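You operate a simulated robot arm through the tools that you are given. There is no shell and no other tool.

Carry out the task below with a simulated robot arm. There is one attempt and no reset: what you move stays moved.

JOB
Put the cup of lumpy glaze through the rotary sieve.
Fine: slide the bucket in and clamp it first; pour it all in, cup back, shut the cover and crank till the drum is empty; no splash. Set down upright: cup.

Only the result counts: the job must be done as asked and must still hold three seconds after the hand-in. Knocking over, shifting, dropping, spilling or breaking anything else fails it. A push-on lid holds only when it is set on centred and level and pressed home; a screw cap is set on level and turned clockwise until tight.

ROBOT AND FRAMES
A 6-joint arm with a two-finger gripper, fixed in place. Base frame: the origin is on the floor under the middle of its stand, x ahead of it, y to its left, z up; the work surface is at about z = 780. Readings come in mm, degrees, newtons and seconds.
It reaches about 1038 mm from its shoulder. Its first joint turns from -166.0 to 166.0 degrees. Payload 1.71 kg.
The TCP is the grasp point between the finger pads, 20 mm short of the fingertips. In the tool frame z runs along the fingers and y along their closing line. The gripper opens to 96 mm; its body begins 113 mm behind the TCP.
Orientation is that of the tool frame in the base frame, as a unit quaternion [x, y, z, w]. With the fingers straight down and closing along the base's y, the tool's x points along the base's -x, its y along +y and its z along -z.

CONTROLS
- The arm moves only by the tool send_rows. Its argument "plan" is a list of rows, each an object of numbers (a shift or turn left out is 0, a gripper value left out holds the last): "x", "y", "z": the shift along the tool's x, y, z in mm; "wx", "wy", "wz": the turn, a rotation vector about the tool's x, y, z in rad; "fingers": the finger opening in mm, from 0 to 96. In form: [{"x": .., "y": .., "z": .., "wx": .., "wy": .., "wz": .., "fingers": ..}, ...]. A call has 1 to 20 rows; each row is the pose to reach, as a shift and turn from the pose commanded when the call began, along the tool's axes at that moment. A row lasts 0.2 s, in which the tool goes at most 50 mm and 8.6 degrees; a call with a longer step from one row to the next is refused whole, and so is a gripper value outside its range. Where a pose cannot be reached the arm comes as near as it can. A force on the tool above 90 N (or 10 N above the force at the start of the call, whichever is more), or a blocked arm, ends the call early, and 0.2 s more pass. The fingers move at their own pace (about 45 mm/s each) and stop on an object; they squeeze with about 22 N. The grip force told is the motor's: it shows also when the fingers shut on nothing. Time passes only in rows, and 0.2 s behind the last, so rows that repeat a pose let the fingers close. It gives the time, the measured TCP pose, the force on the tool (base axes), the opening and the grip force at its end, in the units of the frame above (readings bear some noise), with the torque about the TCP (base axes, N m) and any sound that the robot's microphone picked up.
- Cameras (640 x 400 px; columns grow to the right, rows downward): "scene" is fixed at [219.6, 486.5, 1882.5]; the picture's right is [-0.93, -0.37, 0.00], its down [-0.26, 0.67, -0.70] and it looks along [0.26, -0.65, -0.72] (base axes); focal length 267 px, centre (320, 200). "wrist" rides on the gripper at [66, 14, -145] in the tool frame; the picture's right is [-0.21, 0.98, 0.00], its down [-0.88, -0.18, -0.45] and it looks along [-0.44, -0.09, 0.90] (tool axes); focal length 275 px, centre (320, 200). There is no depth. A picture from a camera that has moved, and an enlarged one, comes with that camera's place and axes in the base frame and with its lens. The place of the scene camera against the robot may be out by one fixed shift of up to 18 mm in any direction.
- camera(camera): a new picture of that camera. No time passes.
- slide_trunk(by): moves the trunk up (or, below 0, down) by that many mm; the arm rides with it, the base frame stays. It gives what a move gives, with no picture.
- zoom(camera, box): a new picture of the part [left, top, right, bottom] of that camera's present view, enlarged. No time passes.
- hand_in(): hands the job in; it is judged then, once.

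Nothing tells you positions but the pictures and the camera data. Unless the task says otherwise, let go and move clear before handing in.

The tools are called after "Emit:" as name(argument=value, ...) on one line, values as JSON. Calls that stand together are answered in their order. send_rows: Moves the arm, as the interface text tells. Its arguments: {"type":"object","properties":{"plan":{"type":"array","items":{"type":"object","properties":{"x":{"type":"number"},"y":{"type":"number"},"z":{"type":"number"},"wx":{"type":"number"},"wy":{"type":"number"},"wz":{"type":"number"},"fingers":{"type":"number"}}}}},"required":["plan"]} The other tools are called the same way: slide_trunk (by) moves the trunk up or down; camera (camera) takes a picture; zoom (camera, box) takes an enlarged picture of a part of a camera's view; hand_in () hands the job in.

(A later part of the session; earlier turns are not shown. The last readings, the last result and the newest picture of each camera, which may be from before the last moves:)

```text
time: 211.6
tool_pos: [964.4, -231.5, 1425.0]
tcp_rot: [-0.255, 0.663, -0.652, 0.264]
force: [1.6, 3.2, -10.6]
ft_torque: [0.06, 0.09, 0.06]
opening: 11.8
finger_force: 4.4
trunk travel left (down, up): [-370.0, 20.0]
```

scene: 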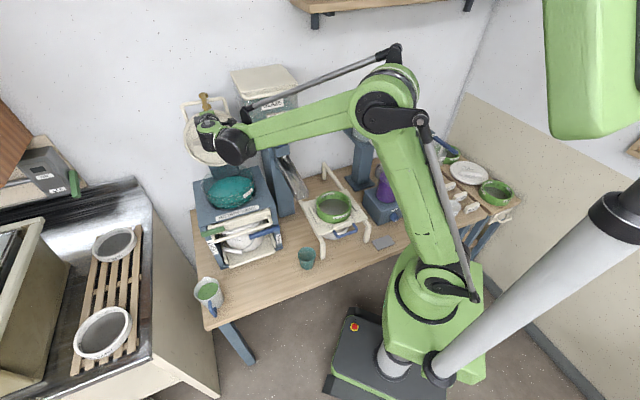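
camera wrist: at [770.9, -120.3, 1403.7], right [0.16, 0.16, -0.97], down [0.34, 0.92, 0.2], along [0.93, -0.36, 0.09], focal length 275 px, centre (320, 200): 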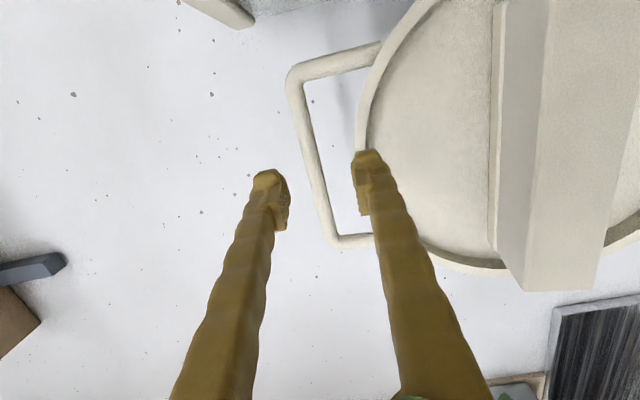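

I have the bar lightly. I draw it back through vertical, following its arc.

Emit:
send_rows(plan=[{"y": -1.5, "z": -11, "fingers": 5}, {"y": -2.8, "z": -21.6, "fingers": 5}, {"y": -3.5, "z": -33, "fingers": 5}, {"y": -3.8, "z": -44.8, "fingers": 5}, {"y": -3.5, "z": -56, "fingers": 5}, {"y": -2.8, "z": -68, "fingers": 5}, {"y": -1.5, "z": -79.5, "fingers": 5}, {"y": 0.2, "z": -91, "fingers": 5}])

Emit:
zoom(camera="scene", box=[170, 70, 310, 220])

Emit:
camera(camera="wrist")

```text
time: 213.4
tool_pos: [902.5, -166.7, 1425.9]
tcp_rot: [-0.254, 0.664, -0.653, 0.263]
force: [-1.4, -5.3, -18.0]
ft_torque: [-0.09, 0.15, 0.09]
opening: 16.3
finger_force: 8.4
trunk travel left (down, up): [-370.0, 20.0]
```

```text
2.67 times, centred on (240, 145) of scene
camera zoom: at [219.6, 486.5, 1882.5], right [-0.93, -0.37, 0.0], down [-0.26, 0.67, -0.7], along [0.26, -0.65, -0.72], focal length 711 px, centre (533, 347)
```

zoom: 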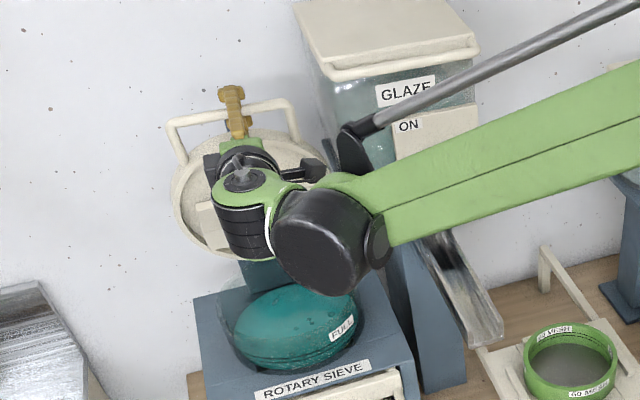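

```text
taken
camera wrist: at [756.0, -104.0, 1412.4], right [0.16, 0.16, -0.97], down [0.34, 0.92, 0.2], along [0.93, -0.36, 0.09], focal length 275 px, centre (320, 200)
```

wrist: 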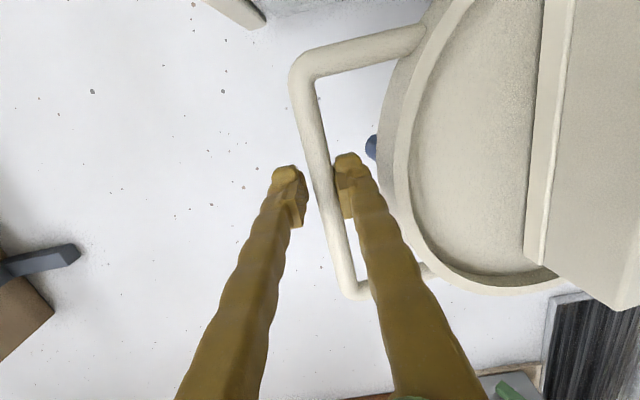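

The cover has come past vertical and now rests on the lower finger. I lower it slowly along its arc.

Emit:
send_rows(plan=[{"y": 2.3, "z": -11.4, "fingers": 8}, {"y": 5.1, "z": -22.6, "fingers": 8}, {"y": 8.3, "z": -33.8, "fingers": 8}, {"y": 12, "z": -44.8, "fingers": 8}, {"y": 16.2, "z": -55.6, "fingers": 8}, {"y": 20.9, "z": -66.2, "fingers": 8}, {"y": 26, "z": -76.6, "fingers": 8}, {"y": 31.6, "z": -86.8, "fingers": 8}, {"y": 37.6, "z": -96.7, "fingers": 8}, {"y": 44.1, "z": -106.4, "fingers": 8}, {"y": 51, "z": -115.7, "fingers": 8}, {"y": 58.2, "z": -124.8, "fingers": 8}, {"y": 65.9, "z": -133.5, "fingers": 8}, {"y": 73.9, "z": -141.9, "fingers": 8}])

Emit:
zoom(camera="scene", box=[170, 70, 310, 220])

Emit:
camera(camera="wrist")

```text
time: 216.4
tool_pos: [806.6, -61.3, 1352.3]
tcp_rot: [-0.255, 0.664, -0.652, 0.263]
force: [5.1, -5.5, -13.8]
ft_torque: [-0.01, 0.07, -0.01]
opening: 18.5
finger_force: 7.8
trunk travel left (down, up): [-370.0, 20.0]
```

```text
2.67 times, centred on (240, 145) of scene
camera zoom: at [219.6, 486.5, 1882.5], right [-0.93, -0.37, 0.0], down [-0.26, 0.67, -0.7], along [0.26, -0.65, -0.72], focal length 711 px, centre (533, 347)
```

zoom: 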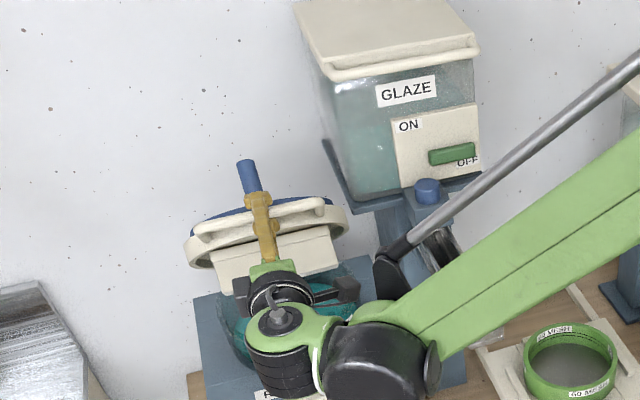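

```text
taken
camera wrist: at [659.7, 1.1, 1338.7], right [0.16, 0.16, -0.97], down [0.34, 0.92, 0.2], along [0.93, -0.36, 0.09], focal length 275 px, centre (320, 200)
```

wrist: 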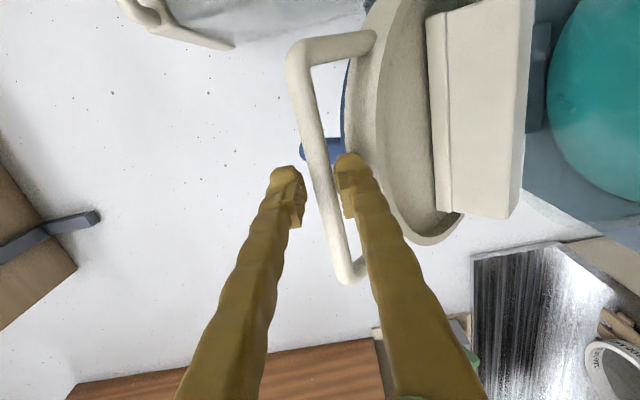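

Emit:
send_rows(plan=[{"y": 8.4, "z": -8, "fingers": 8}, {"y": 17.1, "z": -15.7, "fingers": 8}, {"y": 26.2, "z": -22.9, "fingers": 8}, {"y": 35.5, "z": -29.8, "fingers": 8}, {"y": 45.2, "z": -36.2, "fingers": 8}, {"y": 55.1, "z": -42.3, "fingers": 8}, {"y": 65.3, "z": -47.8, "fingers": 8}, {"y": 75.7, "z": -53, "fingers": 8}, {"y": 86.3, "z": -57.7, "fingers": 8}, {"y": 97.1, "z": -61.9, "fingers": 8}, {"y": 108.1, "z": -65.6, "fingers": 8}, {"y": 119.3, "z": -68.8, "fingers": 8}, {"y": 130.5, "z": -71.6, "fingers": 8}, {"y": 141.9, "z": -73.9, "fingers": 8}])

Emit:
zoom(camera="scene", box=[170, 110, 310, 260])

Emit:
camera(camera="wrist")

```text
time: 219.4
tool_pos: [754.5, -3.5, 1215.4]
tcp_rot: [-0.254, 0.662, -0.654, 0.264]
force: [-28.6, 8.9, 2.1]
ft_torque: [-0.37, 0.19, -0.82]
opening: 10.3
finger_force: 35.4
trunk travel left (down, up): [-370.0, 20.0]
```

```text
2.67 times, centred on (240, 185) of scene
camera zoom: at [219.6, 486.5, 1882.5], right [-0.93, -0.37, 0.0], down [-0.26, 0.67, -0.7], along [0.26, -0.65, -0.72], focal length 711 px, centre (533, 240)
```

zoom: 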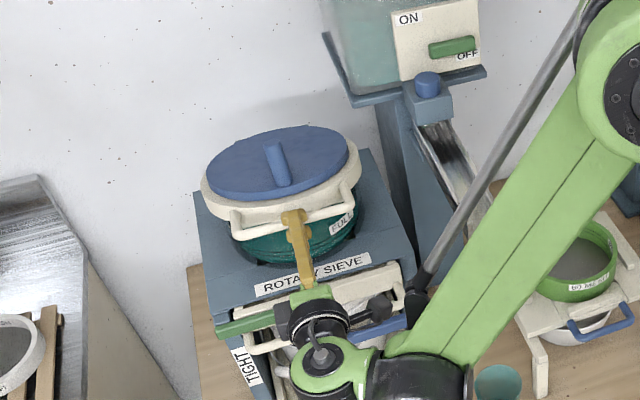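

```text
taken
camera wrist: at [606.6, 59.9, 1200.1], right [0.16, 0.16, -0.97], down [0.34, 0.92, 0.2], along [0.93, -0.36, 0.09], focal length 275 px, centre (320, 200)
```

wrist: 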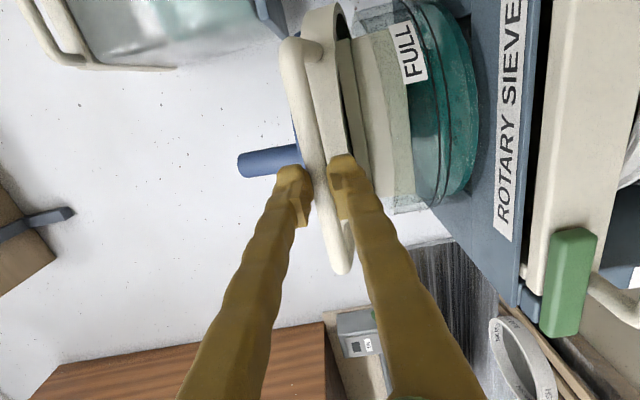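

The cover is about 10° from shut and the brush is entering the drum quietly. I ease the grip and lower the last bit slowly.

Emit:
send_rows(plan=[{"z": -4, "fingers": 16}, {"y": 5, "z": -5, "fingers": 16}, {"y": 10, "z": -5.5, "fingers": 16}, {"y": 15, "z": -6, "fingers": 16}, {"y": 20, "z": -6.5, "fingers": 16}, {"y": 25, "z": -7, "fingers": 16}, {"y": 30, "z": -7.2, "fingers": 16}, {"y": 35, "z": -7.4, "fingers": 16}, {"y": 40, "z": -7.5, "fingers": 16}, {"y": 44, "z": -7.5, "fingers": 16}])

Emit:
zoom(camera="scene", box=[170, 110, 310, 260])

Emit:
camera(camera="wrist")

```text
time: 221.6
tool_pos: [750.1, 3.4, 1169.5]
tcp_rot: [-0.255, 0.663, -0.652, 0.264]
force: [-0.7, -0.3, -4.6]
ft_torque: [0.02, 0.11, -0.02]
opening: 19.0
finger_force: 1.9
trunk travel left (down, up): [-370.0, 20.0]
```

```text
2.67 times, centred on (240, 185) of scene
camera zoom: at [219.6, 486.5, 1882.5], right [-0.93, -0.37, 0.0], down [-0.26, 0.67, -0.7], along [0.26, -0.65, -0.72], focal length 711 px, centre (533, 240)
```

zoom: 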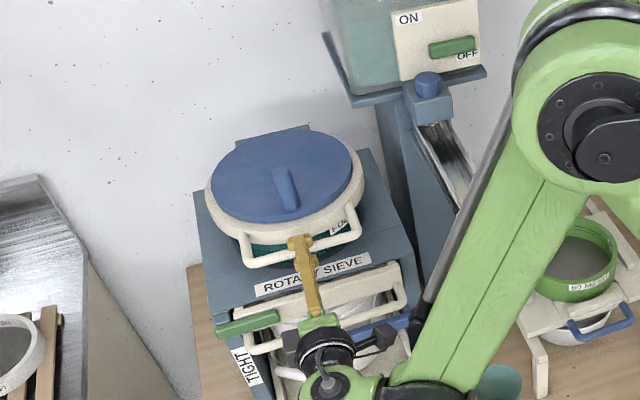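

```text
taken
camera wrist: at [604.3, 65.9, 1155.4], right [0.16, 0.16, -0.97], down [0.34, 0.92, 0.2], along [0.93, -0.36, 0.09], focal length 275 px, centre (320, 200)
```

wrist: 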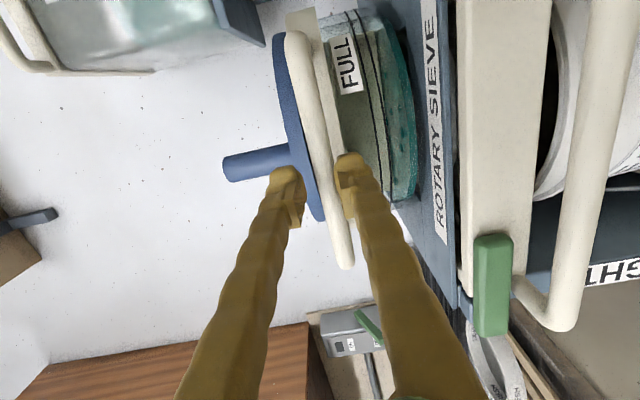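

Emit:
send_rows(plan=[{"y": 3, "fingers": 24}, {"y": 6, "fingers": 30}, {"y": 9, "fingers": 30}, {"y": 12, "fingers": 30}, {"y": 15, "fingers": 30}, {"y": 15, "fingers": 30}])

Emit:
camera(camera="wrist")

```text
time: 223.0
tool_pos: [751.8, 3.9, 1154.7]
tcp_rot: [-0.255, 0.663, -0.653, 0.263]
force: [0.0, 0.1, -1.0]
ft_torque: [0.01, -0.03, 0.01]
opening: 30.0
finger_force: 0.1
trunk travel left (down, up): [-370.0, 20.0]
```

```text
taken
camera wrist: at [604.2, 65.5, 1140.3], right [0.16, 0.16, -0.97], down [0.34, 0.92, 0.2], along [0.93, -0.36, 0.09], focal length 275 px, centre (320, 200)
```

wrist: 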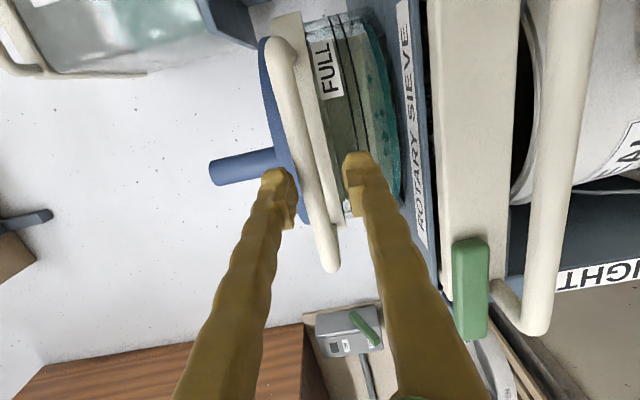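

The cover is shut and resting on its own; the glaze level sits below the FULL marks. I withdraw and reorient the gripper to point down for the crank peg.

Emit:
send_rows(plan=[{"z": -15, "fingers": 36}, {"z": -45, "fingers": 36}, {"z": -80, "fingers": 36}, {"y": -30, "z": -115, "fingers": 36}, {"y": -70, "z": -125, "fingers": 36}, {"y": -110, "z": -130, "fingers": 36}, {"y": -150, "z": -130, "fingers": 36}, {"y": -190, "z": -130, "fingers": 36}, {"y": -190, "z": -130, "fingers": 36}])

Emit:
send_rows(plan=[{"wz": 0.143}, {"wz": 0.286}, {"wz": 0.428}, {"wz": 0.571}, {"wz": 0.714}, {"wz": 0.857}, {"wz": 1.0}, {"wz": 1.142}, {"wz": 1.285}, {"wz": 1.428}, {"wz": 1.571}, {"wz": 1.571}])

Emit:
camera(camera="scene")

```text
time: 225.0
tool_pos: [662.5, 95.0, 1345.3]
tcp_rot: [-0.255, 0.663, -0.653, 0.264]
force: [-0.7, -1.0, -0.2]
ft_torque: [0.05, 0.03, 0.03]
opening: 36.0
finger_force: 0.1
trunk travel left (down, up): [-370.0, 20.0]
```

```text
time: 227.6
tool_pos: [662.2, 94.2, 1346.1]
tcp_rot: [0.288, 0.649, -0.273, 0.649]
force: [0.1, 0.7, 0.7]
ft_torque: [0.05, 0.01, 0.02]
opening: 36.3
finger_force: 0.0
trunk travel left (down, up): [-370.0, 20.0]
```

```text
taken
```

scene: 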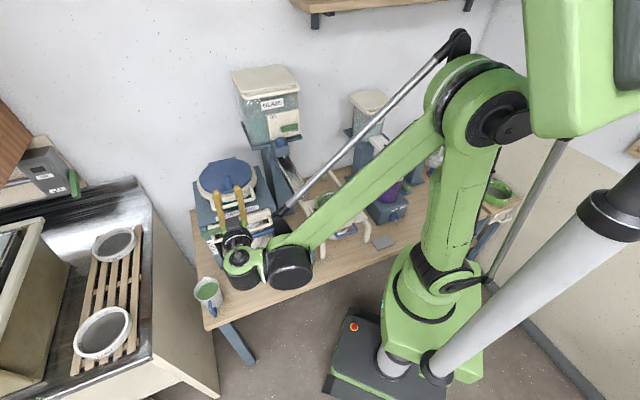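

Emit:
send_rows(plan=[{"x": -6, "z": 13, "wy": 0.141, "fingers": 60}, {"x": -12, "z": 26, "wy": 0.282, "fingers": 60}, {"x": -18, "z": 39, "wy": 0.423, "fingers": 60}, {"x": -24, "z": 52, "wy": 0.564, "fingers": 60}, {"x": -30, "z": 65, "wy": 0.706, "fingers": 60}, {"x": -36, "z": 78, "wy": 0.847, "fingers": 60}, {"x": -42, "z": 91, "wy": 0.988, "fingers": 60}, {"x": -48, "z": 104, "wy": 1.129, "fingers": 60}, {"x": -54, "z": 117, "wy": 1.27, "fingers": 60}, {"x": -54, "z": 117, "wy": 1.27, "fingers": 60}, {"x": -54, "z": 117, "wy": 1.27, "fingers": 60}])

Emit:
camera(camera="wrist")

Emit:
zoom(camera="wrist", box=[220, 60, 420, 260])

Emit:
zoom(camera="scene", box=[180, 130, 290, 280])

```text
time: 230.0
tool_pos: [741.0, 9.0, 1398.7]
tcp_rot: [0.395, 0.907, -0.05, 0.137]
force: [0.1, 0.3, 0.2]
ft_torque: [-0.04, 0.01, 0.0]
opening: 60.1
finger_force: 0.0
trunk travel left (down, up): [-370.0, 20.0]
```

```text
taken
camera wrist: at [677.4, 93.4, 1518.7], right [0.85, 0.52, 0.08], down [0.34, -0.65, 0.67], along [0.4, -0.55, -0.73], focal length 275 px, centre (320, 200)
```

wrist: 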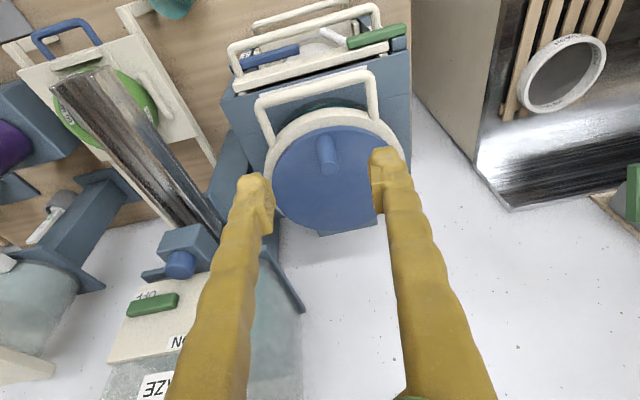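

```text
2.00 times, centred on (320, 160) of wrist
camera zoom: at [677.4, 93.4, 1518.7], right [0.85, 0.52, 0.08], down [0.34, -0.65, 0.67], along [0.4, -0.55, -0.73], focal length 551 px, centre (320, 280)
```

zoom: 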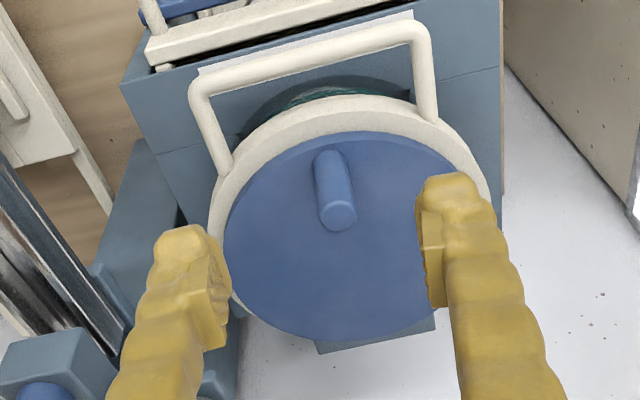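

```text
2.67 times, centred on (235, 205) of scene
camera zoom: at [219.6, 486.5, 1882.5], right [-0.93, -0.37, 0.0], down [-0.26, 0.67, -0.7], along [0.26, -0.65, -0.72], focal length 711 px, centre (547, 187)
```

zoom: 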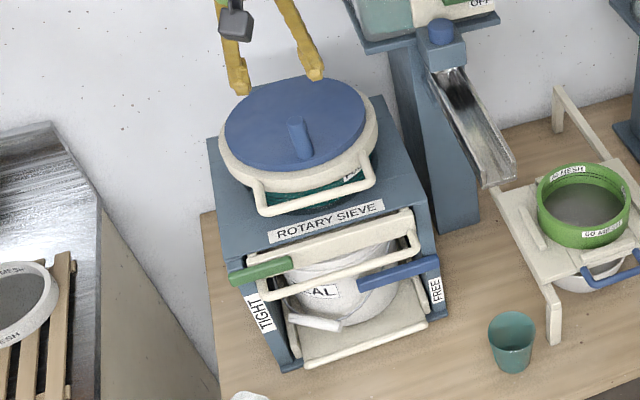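

The cover is fully shut, with the crank peg at the front of the disc (u ≈ 591, w ≈ 549; radius about 70 mm about the centre). I'll close the fingers, tilt slightly away from the glaze hopper, and set them beside the peg to push it round.

Emit:
send_rows(plan=[{"x": -15, "y": -11, "z": 33, "wx": 0.062, "wz": -0.019, "fingers": 0}, {"x": -31, "y": -22, "z": 66, "wx": 0.125, "wz": -0.038, "fingers": 0}, {"x": -47, "y": -33, "z": 99, "wx": 0.187, "wz": -0.056, "fingers": 0}, {"x": -62, "y": -43, "z": 132, "wx": 0.249, "wz": -0.075, "fingers": 0}, {"x": -62, "y": -43, "z": 132, "wx": 0.249, "wz": -0.075, "fingers": 0}, {"x": -62, "y": -43, "z": 132, "wx": 0.249, "wz": -0.075, "fingers": 0}])

Emit:
camera(camera="wrist")

Emit:
zoom(camera="scene", box=[180, 90, 320, 240])

```text
time: 231.4
tool_pos: [777.9, -90.2, 1288.4]
tcp_rot: [0.376, 0.907, -0.168, 0.085]
force: [0.5, 0.7, -1.2]
ft_torque: [0.01, -0.01, 0.0]
opening: 0.1
finger_force: 22.2
trunk travel left (down, up): [-370.0, 20.0]
```

```text
taken
camera wrist: at [736.2, 16.2, 1401.1], right [0.84, 0.51, -0.18], down [0.47, -0.53, 0.7], along [0.27, -0.67, -0.69], focal length 275 px, centre (320, 200)
```

wrist: 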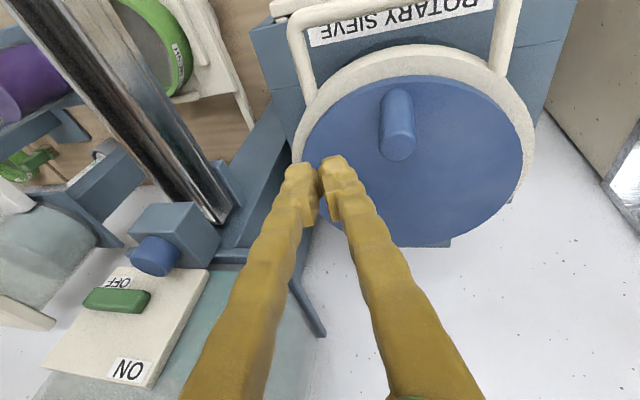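

```text
2.67 times, centred on (250, 165) of scene
camera zoom: at [219.6, 486.5, 1882.5], right [-0.93, -0.37, 0.0], down [-0.26, 0.67, -0.7], along [0.26, -0.65, -0.72], focal length 711 px, centre (507, 293)
```

zoom: 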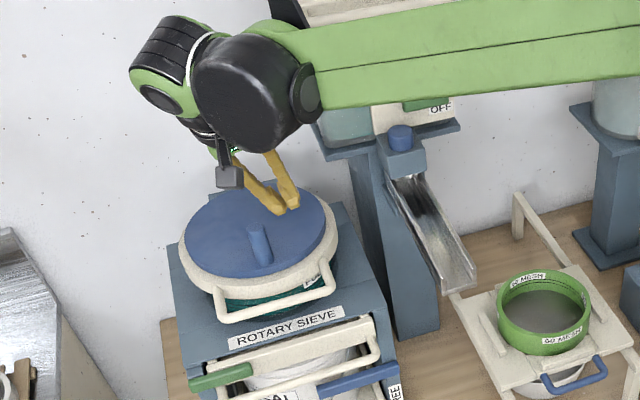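

Emit:
send_rows(plan=[{"x": 7.5, "y": 6.7, "z": 24}, {"x": 15, "y": 13.5, "z": 48}, {"x": 22.3, "y": 20.2, "z": 72}, {"x": 22.3, "y": 20.2, "z": 72}, {"x": 22.3, "y": 20.2, "z": 72}])

Emit:
camera(camera="wrist")

Emit:
zoom(camera="scene", box=[190, 130, 290, 240])

```text
time: 232.6
tool_pos: [778.3, -90.1, 1210.9]
tcp_rot: [0.376, 0.907, -0.168, 0.085]
force: [-0.1, 1.2, -0.5]
ft_torque: [-0.01, -0.02, -0.04]
opening: 0.2
finger_force: 21.6
trunk travel left (down, up): [-370.0, 20.0]
```

```text
taken
camera wrist: at [736.2, 16.9, 1323.6], right [0.84, 0.51, -0.18], down [0.47, -0.53, 0.7], along [0.27, -0.67, -0.69], focal length 275 px, centre (320, 200)
```

wrist: 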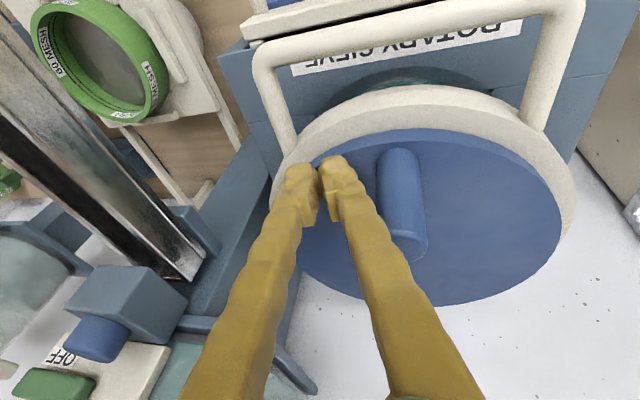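

```text
3.64 times, centred on (240, 185) of scene
camera zoom: at [219.6, 486.5, 1882.5], right [-0.93, -0.37, 0.0], down [-0.26, 0.67, -0.7], along [0.26, -0.65, -0.72], focal length 970 px, centre (611, 254)
```

zoom: 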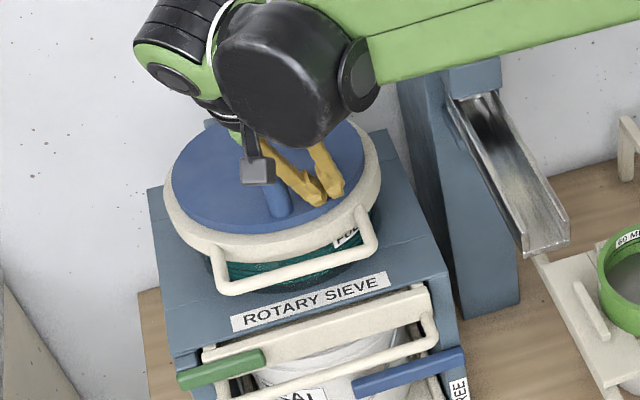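

The fingertips are right beside the peg. I push it round clockwise for a first quarter turn and watch the force.

Emit:
send_rows(plan=[{"x": 0, "y": 21.5, "z": -5.6}, {"x": 2.5, "y": 38.4, "z": -10.7}, {"x": 0.7, "y": 55.6, "z": -14.6}, {"x": -8.6, "y": 77.1, "z": -17.4}, {"x": -24.3, "y": 94.7, "z": -17.2}, {"x": -44.6, "y": 106.2, "z": -14}, {"x": -67.2, "y": 110.2, "z": -8.2}])

Emit:
camera(camera="wrist")

Emit:
zoom(camera="scene", box=[190, 130, 290, 240])

```text
time: 234.2
tool_pos: [903.4, -57.6, 1209.7]
tcp_rot: [0.376, 0.907, -0.167, 0.085]
force: [0.6, -0.4, 0.5]
ft_torque: [0.0, -0.01, 0.0]
opening: 0.0
finger_force: 22.1
trunk travel left (down, up): [-370.0, 20.0]
```

```text
taken
camera wrist: at [862.8, 48.8, 1322.9], right [0.84, 0.51, -0.18], down [0.47, -0.53, 0.7], along [0.27, -0.67, -0.69], focal length 275 px, centre (320, 200)
```

wrist: 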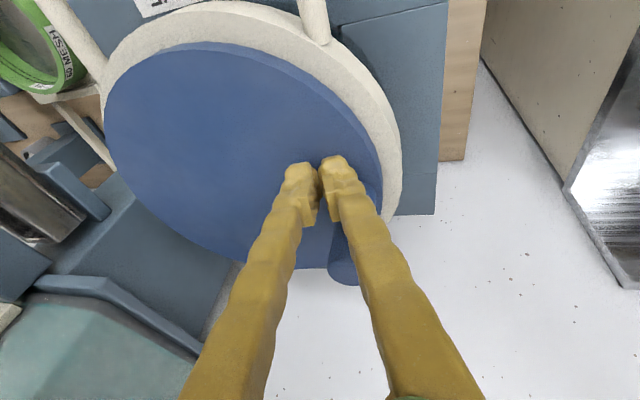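

```text
3.64 times, centred on (240, 185) of scene
camera zoom: at [219.6, 486.5, 1882.5], right [-0.93, -0.37, 0.0], down [-0.26, 0.67, -0.7], along [0.26, -0.65, -0.72], focal length 970 px, centre (611, 254)
```

zoom: 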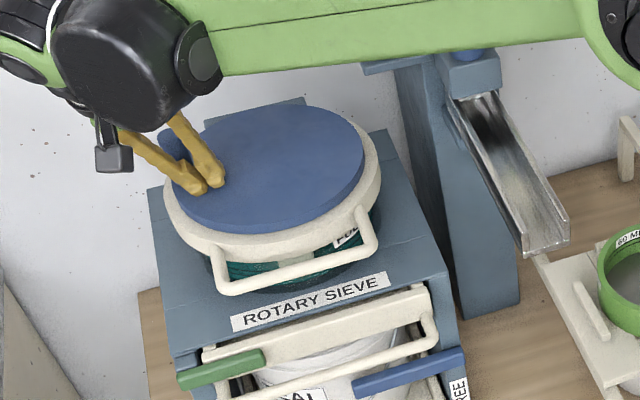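

The peg follows easily. I continue round the back and right side, checking clearance to the hopper on this first turn.

Emit:
send_rows(plan=[{"x": -26.1, "y": -5.7, "z": 9.4}, {"x": -46.8, "y": -21.7, "z": 19.8}, {"x": -58.7, "y": -45.5, "z": 29.6}, {"x": -59.6, "y": -72.7, "z": 36.9}, {"x": -49.5, "y": -98.8, "z": 40.6}])

Emit:
camera(camera="scene")

Emit:
camera(camera="wrist")

```text
time: 235.4
tool_pos: [868.0, -170.3, 1210.8]
tcp_rot: [0.375, 0.908, -0.167, 0.085]
force: [-0.1, -0.5, 0.1]
ft_torque: [0.02, -0.02, -0.01]
opening: 0.0
finger_force: 22.0
trunk travel left (down, up): [-370.0, 20.0]
```

```text
taken
```

scene: 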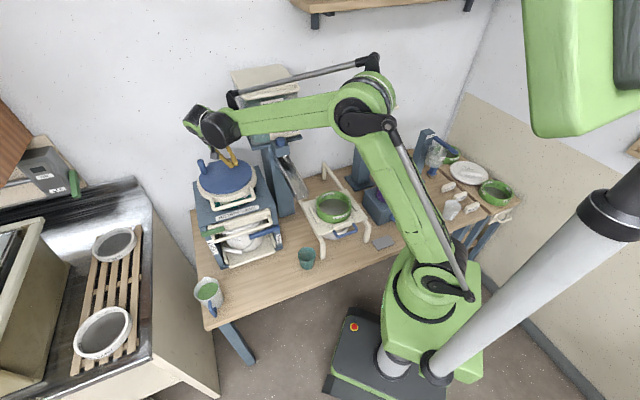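

```text
taken
camera wrist: at [828.1, -64.5, 1324.4], right [0.84, 0.51, -0.18], down [0.47, -0.53, 0.7], along [0.27, -0.67, -0.69], focal length 275 px, centre (320, 200)
```

wrist: 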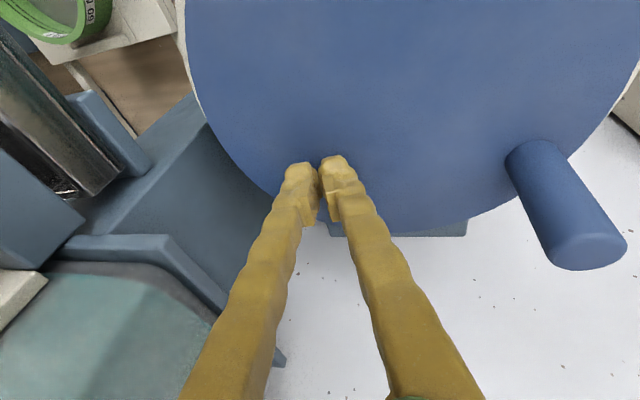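

The fingers slipped past on the inside: the disc centre is nearer (u 676, w 556) and the peg radius about 84 mm. From here it is simplest to push the peg the other way round, so I follow the corrected circle.

Emit:
send_rows(plan=[{"x": -37.3, "y": 8.6, "z": 9}, {"x": -44.1, "y": 36.5, "z": 3.9}, {"x": -41.2, "y": 64.3, "z": -4.2}, {"x": -28.9, "y": 88.9, "z": -14.3}, {"x": -8.8, "y": 107, "z": -25}])

Emit:
camera(camera="wrist")

Emit:
zoom(camera="scene", box=[180, 100, 300, 240])

```text
time: 236.6
tool_pos: [951.4, -96.6, 1210.7]
tcp_rot: [0.375, 0.908, -0.167, 0.085]
force: [-0.3, 0.8, -0.9]
ft_torque: [0.01, -0.03, -0.03]
opening: 0.0
finger_force: 21.5
trunk travel left (down, up): [-370.0, 20.0]
```

```text
taken
camera wrist: at [910.2, 9.9, 1323.8], right [0.84, 0.51, -0.18], down [0.47, -0.53, 0.7], along [0.27, -0.67, -0.69], focal length 275 px, centre (320, 200)
```

wrist: 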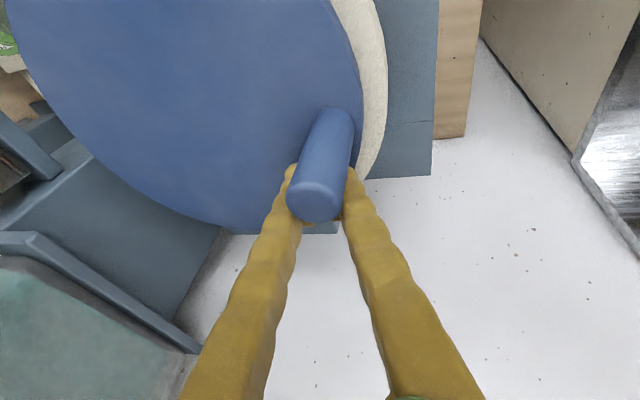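

```text
2.86 times, centred on (240, 170) of scene
camera zoom: at [219.6, 486.5, 1882.5], right [-0.93, -0.37, 0.0], down [-0.26, 0.67, -0.7], along [0.26, -0.65, -0.72], focal length 762 px, centre (549, 286)
```

zoom: 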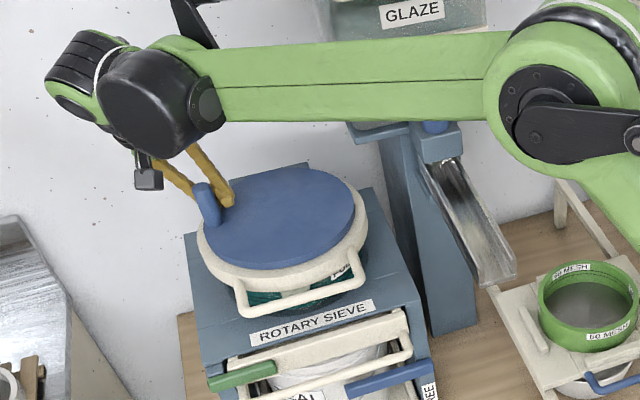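

The peg is now in front of the fingers and on the fitted circle (centre u 677, w 556, radius 87). I push on through the front.

Emit:
send_rows(plan=[{"x": 25.4, "y": 11.7, "z": -10.7}, {"x": 54.3, "y": 11.6, "z": -19.4}, {"x": 82.1, "y": 1.5, "z": -25.2}, {"x": 105.5, "y": -17.3, "z": -27.4}, {"x": 121.8, "y": -42.7, "z": -25.8}, {"x": 128.7, "y": -71.6, "z": -20.4}])

Emit:
camera(camera="wrist")

Emit:
zoom(camera="scene", box=[180, 100, 300, 240])

```text
time: 238.0
tool_pos: [808.8, -53.7, 1213.1]
tcp_rot: [0.375, 0.908, -0.167, 0.084]
force: [0.1, 1.1, 0.3]
ft_torque: [0.0, 0.02, -0.07]
opening: 0.2
finger_force: 21.6
trunk travel left (down, up): [-370.0, 20.0]
```

```text
taken
camera wrist: at [767.4, 52.7, 1326.0], right [0.84, 0.51, -0.18], down [0.47, -0.53, 0.7], along [0.27, -0.67, -0.69], focal length 275 px, centre (320, 200)
```

wrist: 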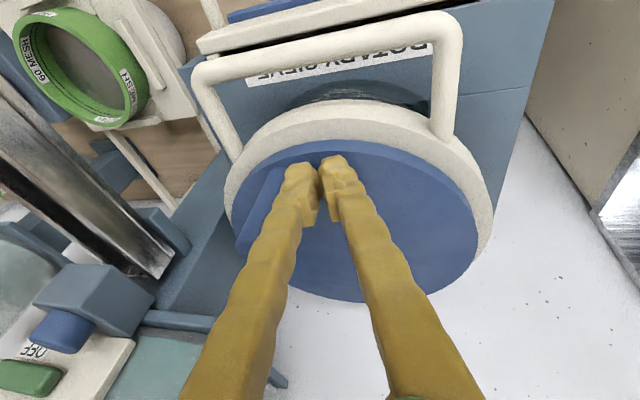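

```text
2.86 times, centred on (240, 170) of scene
camera zoom: at [219.6, 486.5, 1882.5], right [-0.93, -0.37, 0.0], down [-0.26, 0.67, -0.7], along [0.26, -0.65, -0.72], focal length 762 px, centre (549, 286)
```

zoom: 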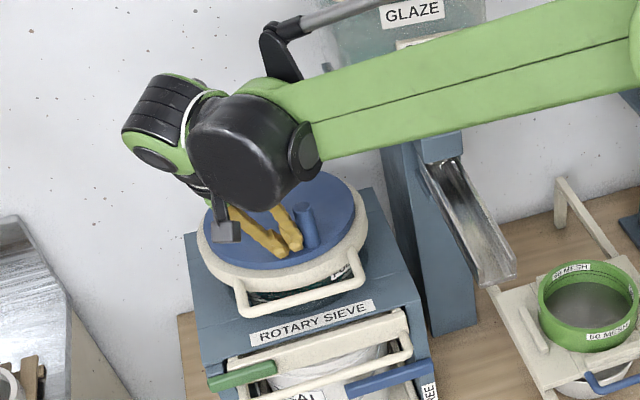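

The peg travels ahead of the fingers. I continue through the right side and back in one steady half turn.

Emit:
send_rows(plan=[{"x": -3, "y": -28.9, "z": 8.4}, {"x": -15.8, "y": -54.2, "z": 18.8}, {"x": -36.5, "y": -73, "z": 30}, {"x": -63, "y": -83, "z": 40.6}, {"x": -91.9, "y": -83, "z": 49.3}, {"x": -119.7, "y": -72.8, "z": 55.1}, {"x": -143.1, "y": -54, "z": 57.3}, {"x": -159.4, "y": -28.6, "z": 55.7}, {"x": -166.3, "y": 0.3, "z": 50.3}])

Emit:
camera(camera="wrist")

Emit:
zoom(camera="scene", box=[180, 100, 300, 240])

```text
time: 240.0
tool_pos: [929.3, -180.0, 1210.6]
tcp_rot: [0.376, 0.907, -0.168, 0.086]
force: [1.1, -0.1, 0.4]
ft_torque: [0.04, 0.05, -0.01]
opening: 0.0
finger_force: 21.6
trunk travel left (down, up): [-370.0, 20.0]
```

```text
taken
camera wrist: at [887.9, -74.1, 1323.8], right [0.84, 0.51, -0.18], down [0.47, -0.53, 0.7], along [0.27, -0.67, -0.69], focal length 275 px, centre (320, 200)
```

wrist: 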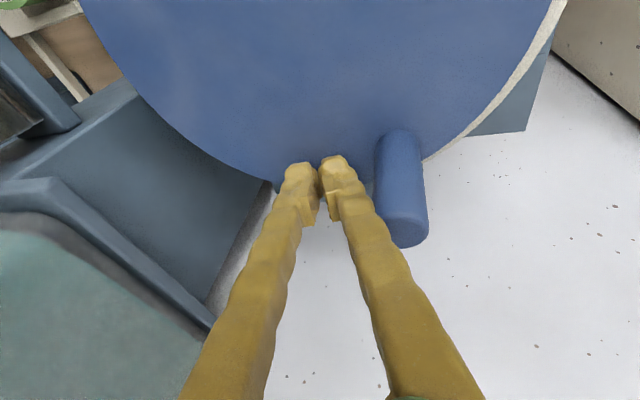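

```text
2.86 times, centred on (240, 170) of scene
camera zoom: at [219.6, 486.5, 1882.5], right [-0.93, -0.37, 0.0], down [-0.26, 0.67, -0.7], along [0.26, -0.65, -0.72], focal length 762 px, centre (549, 286)
```

zoom: 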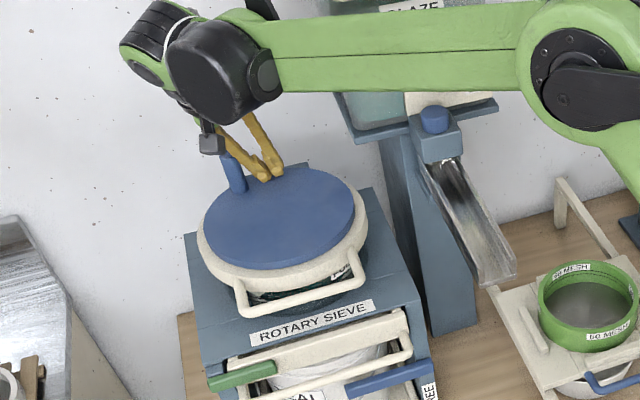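

Working well. I now run a full turn at the same steady pace and then look at the glaze level.

Emit:
send_rows(plan=[{"x": 3, "y": 28.9, "z": -8.4}, {"x": 15.8, "y": 54.2, "z": -18.8}, {"x": 36.5, "y": 73, "z": -30}, {"x": 63, "y": 83, "z": -40.6}, {"x": 91.9, "y": 83, "z": -49.3}, {"x": 119.7, "y": 72.8, "z": -55.1}, {"x": 143.1, "y": 54, "z": -57.3}, {"x": 159.4, "y": 28.6, "z": -55.7}, {"x": 166.3, "y": -0.3, "z": -50.3}, {"x": 163.4, "y": -29.2, "z": -41.9}, {"x": 150.6, "y": -54.5, "z": -31.5}, {"x": 129.8, "y": -73.3, "z": -20.3}, {"x": 103.4, "y": -83.3, "z": -9.7}, {"x": 74.5, "y": -83.2, "z": -1}, {"x": 46.6, "y": -73.1, "z": 4.8}, {"x": 23.2, "y": -54.3, "z": 7}, {"x": 7, "y": -28.9, "z": 5.4}, {"x": 0, "y": 0, "z": 0}])

Emit:
zoom(camera="scene", box=[190, 140, 290, 270])

Emit:
camera(camera="wrist")

```text
time: 243.8
tool_pos: [924.3, -178.7, 1212.7]
tcp_rot: [0.376, 0.908, -0.167, 0.085]
force: [-16.0, 6.6, 12.4]
ft_torque: [-0.01, -0.65, 0.52]
opening: 0.0
finger_force: 22.6
trunk travel left (down, up): [-370.0, 20.0]
```

```text
3.08 times, centred on (240, 205) of scene
camera zoom: at [219.6, 486.5, 1882.5], right [-0.93, -0.37, 0.0], down [-0.26, 0.67, -0.7], along [0.26, -0.65, -0.72], focal length 821 px, centre (566, 185)
```

zoom: 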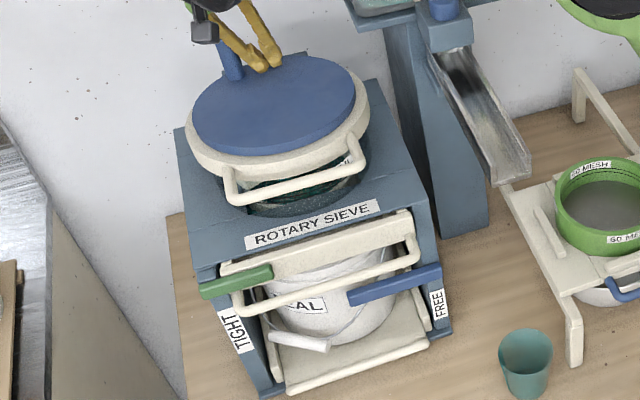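

```text
taken
camera wrist: at [884.3, -72.3, 1325.7], right [0.84, 0.51, -0.18], down [0.47, -0.53, 0.7], along [0.27, -0.67, -0.69], focal length 275 px, centre (320, 200)
```

wrist: 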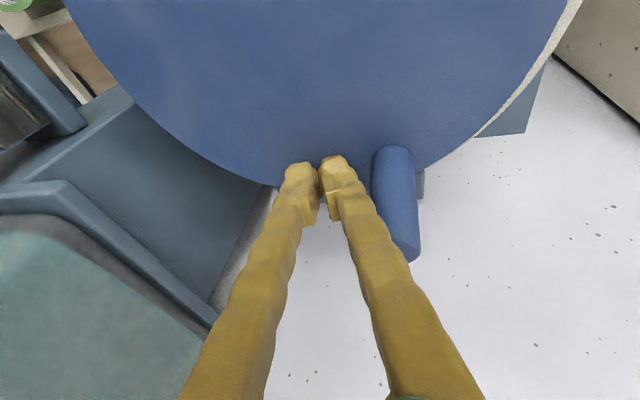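

Emit:
zoom(camera="scene", box=[215, 185, 260, 215])

Emit:
zoom(camera="scene", box=[215, 225, 275, 265])

```text
13.33 times, centred on (238, 200) of scene
camera zoom: at [219.6, 486.5, 1882.5], right [-0.93, -0.37, 0.0], down [-0.26, 0.67, -0.7], along [0.26, -0.65, -0.72], focal length 3556 px, centre (1420, 200)
```

zoom: 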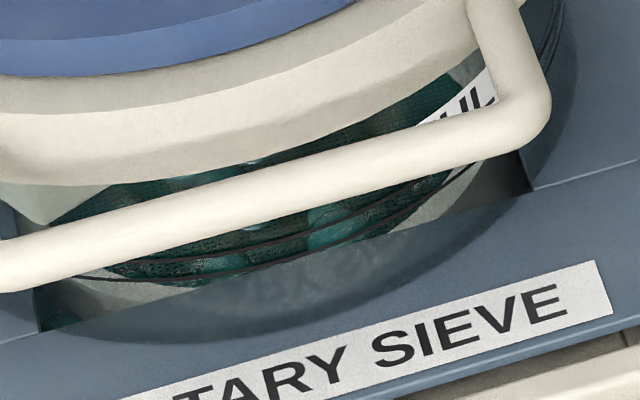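

```text
10.00 times, centred on (245, 245) of scene
camera zoom: at [219.6, 486.5, 1882.5], right [-0.93, -0.37, 0.0], down [-0.26, 0.67, -0.7], along [0.26, -0.65, -0.72], focal length 2667 px, centre (1070, -250)
```

zoom: 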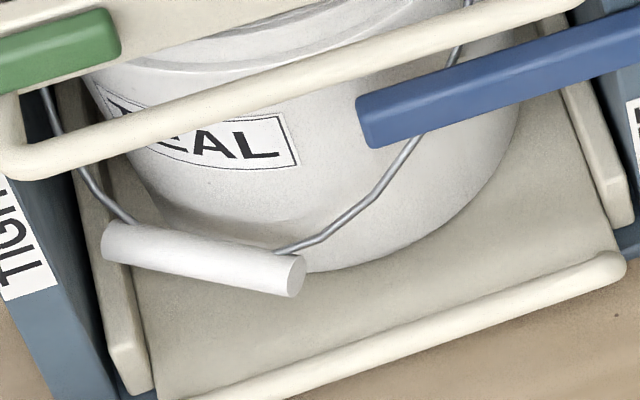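

The level has dropped visibly but some glaze with lumps remains. I keep cranking at the same pace.

Emit:
send_rows(plan=[{"x": 3, "y": 28.9, "z": -8.4}, {"x": 15.8, "y": 54.2, "z": -18.8}, {"x": 36.5, "y": 73, "z": -30}, {"x": 63, "y": 83, "z": -40.6}, {"x": 91.9, "y": 83, "z": -49.3}, {"x": 119.7, "y": 72.8, "z": -55.1}, {"x": 143.1, "y": 54, "z": -57.3}, {"x": 159.4, "y": 28.6, "z": -55.7}, {"x": 166.3, "y": -0.3, "z": -50.3}, {"x": 163.4, "y": -29.2, "z": -41.9}, {"x": 150.6, "y": -54.5, "z": -31.5}, {"x": 129.8, "y": -73.3, "z": -20.3}, {"x": 103.4, "y": -83.3, "z": -9.7}, {"x": 74.5, "y": -83.2, "z": -1}, {"x": 46.6, "y": -73.1, "z": 4.8}, {"x": 23.2, "y": -54.3, "z": 7}, {"x": 7, "y": -28.9, "z": 5.4}, {"x": 0, "y": 0, "z": 0}])

Emit:
send_rows(plan=[{"x": 3, "y": 28.9, "z": -8.4}, {"x": 15.8, "y": 54.2, "z": -18.8}, {"x": 36.5, "y": 73, "z": -30}, {"x": 63, "y": 83, "z": -40.6}, {"x": 91.9, "y": 83, "z": -49.3}, {"x": 119.7, "y": 72.8, "z": -55.1}, {"x": 143.1, "y": 54, "z": -57.3}, {"x": 159.4, "y": 28.6, "z": -55.7}, {"x": 166.3, "y": -0.3, "z": -50.3}, {"x": 163.4, "y": -29.2, "z": -41.9}, {"x": 150.6, "y": -54.5, "z": -31.5}, {"x": 129.8, "y": -73.3, "z": -20.3}, {"x": 103.4, "y": -83.3, "z": -9.7}, {"x": 74.5, "y": -83.2, "z": -1}, {"x": 46.6, "y": -73.1, "z": 4.8}, {"x": 23.2, "y": -54.3, "z": 7}, {"x": 7, "y": -28.9, "z": 5.4}, {"x": 0, "y": 0, "z": 0}])

Emit:
zoom(camera="scene", box=[190, 140, 290, 270])

Emit:
zoom(camera="scene", box=[215, 185, 260, 215])

```text
time: 244.6
tool_pos: [931.4, -125.7, 1227.6]
tcp_rot: [0.385, 0.903, -0.172, 0.082]
force: [-118.0, -80.0, 27.3]
ft_torque: [3.86, -5.29, 2.47]
opening: 0.0
finger_force: 22.1
trunk travel left (down, up): [-370.0, 20.0]
stopped in row 4: the force on the tool passed its limit at 122 N (the readings are from after the stop); the commanded pose is now the measured one
```

```text
time: 244.9
tool_pos: [935.5, -138.3, 1225.4]
tcp_rot: [0.39, 0.9, -0.182, 0.072]
force: [-166.6, -82.2, 85.7]
ft_torque: [5.63, -8.14, 3.69]
opening: 0.3
finger_force: 21.9
trunk travel left (down, up): [-370.0, 20.0]
stopped in row 1: the force on the tool passed its limit at 191 N (the readings are from after the stop); the commanded pose is now the measured one
```

```text
3.08 times, centred on (240, 205) of scene
camera zoom: at [219.6, 486.5, 1882.5], right [-0.93, -0.37, 0.0], down [-0.26, 0.67, -0.7], along [0.26, -0.65, -0.72], focal length 821 px, centre (566, 185)
```

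zoom: 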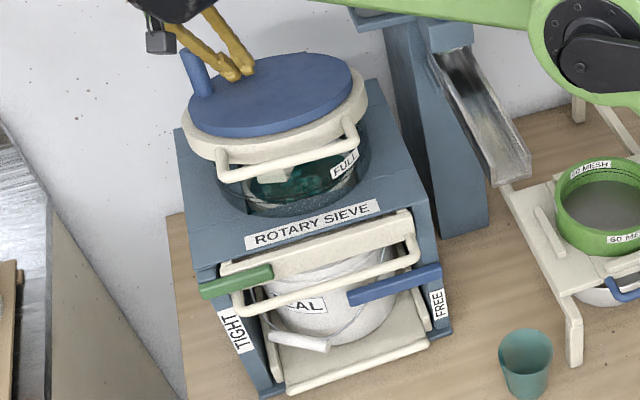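

```text
13.33 times, centred on (238, 200) of scene
camera zoom: at [219.6, 486.5, 1882.5], right [-0.93, -0.37, 0.0], down [-0.26, 0.67, -0.7], along [0.26, -0.65, -0.72], focal length 3556 px, centre (1420, 200)
```

zoom: 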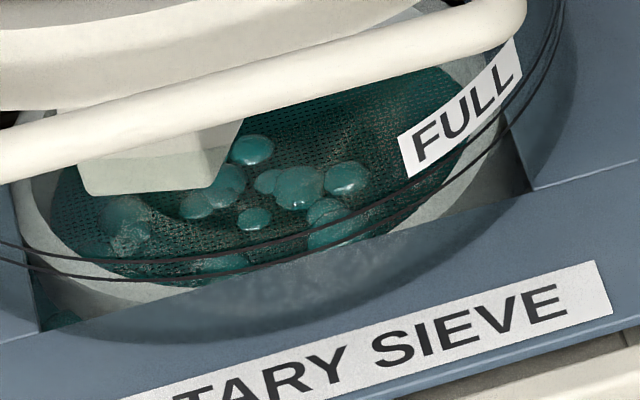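

The push jammed: the cover has been lifted about 10° and the force spiked, so I stop cranking and back the fingers off upward and away from the peg at once.

Emit:
send_rows(plan=[{"x": -4, "y": -14, "z": -18}, {"x": -8, "y": -24, "z": -45}, {"x": -12, "y": -30, "z": -80}, {"x": -12, "y": -30, "z": -80}])

Emit:
zoom(camera="scene", box=[180, 110, 300, 260])

Emit:
camera(camera="wrist")

```text
time: 245.9
tool_pos: [945.3, -120.8, 1289.2]
tcp_rot: [0.383, 0.903, -0.18, 0.07]
force: [-56.7, -58.2, -14.4]
ft_torque: [-0.05, -0.11, 0.52]
opening: 0.0
finger_force: 22.3
trunk travel left (down, up): [-370.0, 20.0]
```

```text
2.67 times, centred on (240, 185) of scene
camera zoom: at [219.6, 486.5, 1882.5], right [-0.93, -0.37, 0.0], down [-0.26, 0.67, -0.7], along [0.26, -0.65, -0.72], focal length 711 px, centre (533, 240)
```

zoom: 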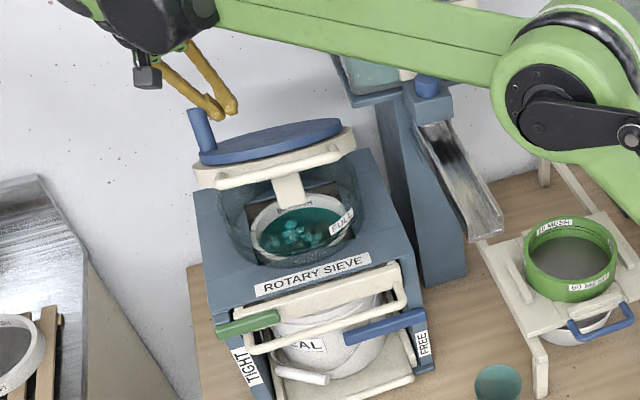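

```text
taken
camera wrist: at [910.4, -11.3, 1401.7], right [0.85, 0.49, -0.21], down [0.48, -0.53, 0.69], along [0.23, -0.69, -0.69], focal length 275 px, centre (320, 200)
```

wrist: 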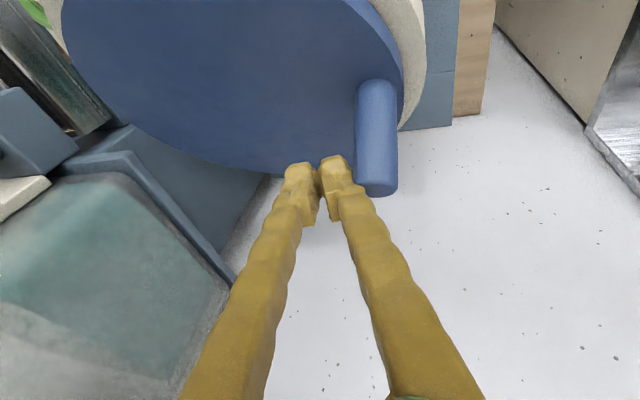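

Emit:
send_rows(plan=[{}, {}])

Emit:
camera(camera="scene")

Emit:
camera(camera="wrist")

```text
time: 246.5
tool_pos: [945.0, -118.0, 1288.9]
tcp_rot: [0.383, 0.903, -0.18, 0.071]
force: [-53.5, -53.5, -12.0]
ft_torque: [-0.06, -0.04, 0.48]
opening: 0.0
finger_force: 21.9
trunk travel left (down, up): [-370.0, 20.0]
```

```text
taken
```

scene: 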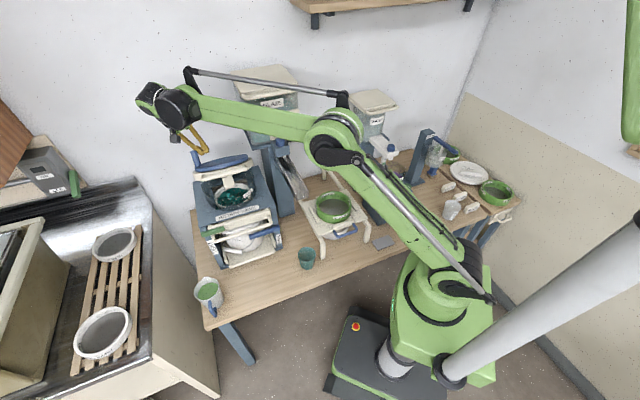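

```text
taken
camera wrist: at [910.5, -10.8, 1402.2], right [0.85, 0.49, -0.21], down [0.48, -0.53, 0.69], along [0.23, -0.69, -0.69], focal length 275 px, centre (320, 200)
```

wrist: 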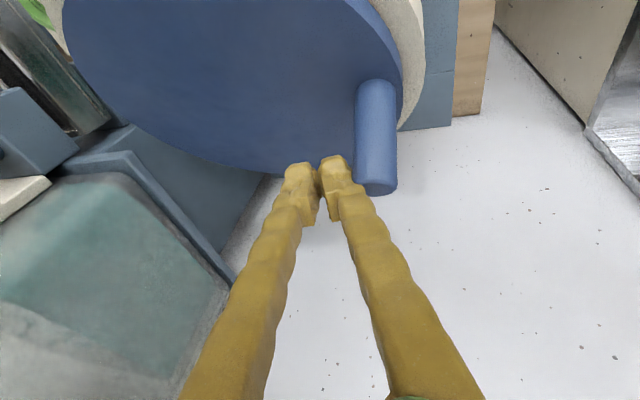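

Emit:
zoom(camera="scene", box=[130, 50, 350, 200])

```text
2.67 times, centred on (240, 125) of scene
camera zoom: at [219.6, 486.5, 1882.5], right [-0.93, -0.37, 0.0], down [-0.26, 0.67, -0.7], along [0.26, -0.65, -0.72], focal length 711 px, centre (533, 400)
```

zoom: 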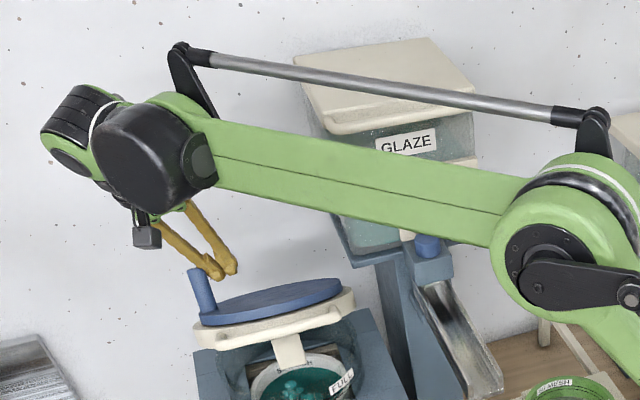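

While the cover is up I can see into the drum; I zoom in to judge how empty it is.

Emit:
zoom(camera="scene", box=[210, 165, 260, 215])

Emit:
zoom(camera="scene", box=[170, 100, 270, 200])

```text
8.00 times, centred on (235, 190) of scene
camera zoom: at [219.6, 486.5, 1882.5], right [-0.93, -0.37, 0.0], down [-0.26, 0.67, -0.7], along [0.26, -0.65, -0.72], focal length 2134 px, centre (1000, 280)
```

zoom: 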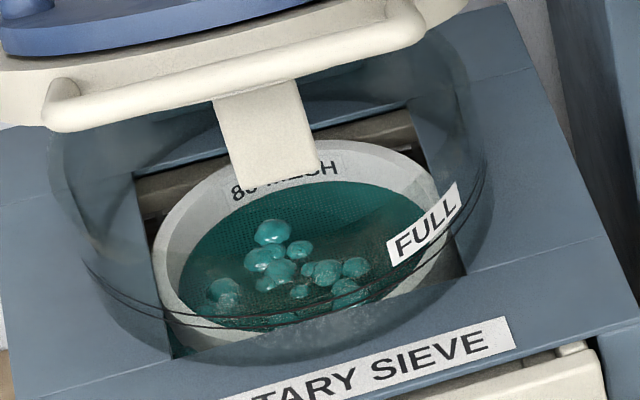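

```text
4.00 times, centred on (220, 150) of scene
camera zoom: at [219.6, 486.5, 1882.5], right [-0.93, -0.37, 0.0], down [-0.26, 0.67, -0.7], along [0.26, -0.65, -0.72], focal length 1067 px, centre (720, 400)
```

zoom: 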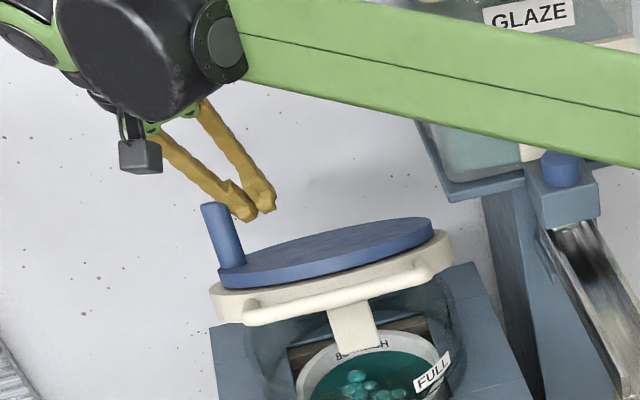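

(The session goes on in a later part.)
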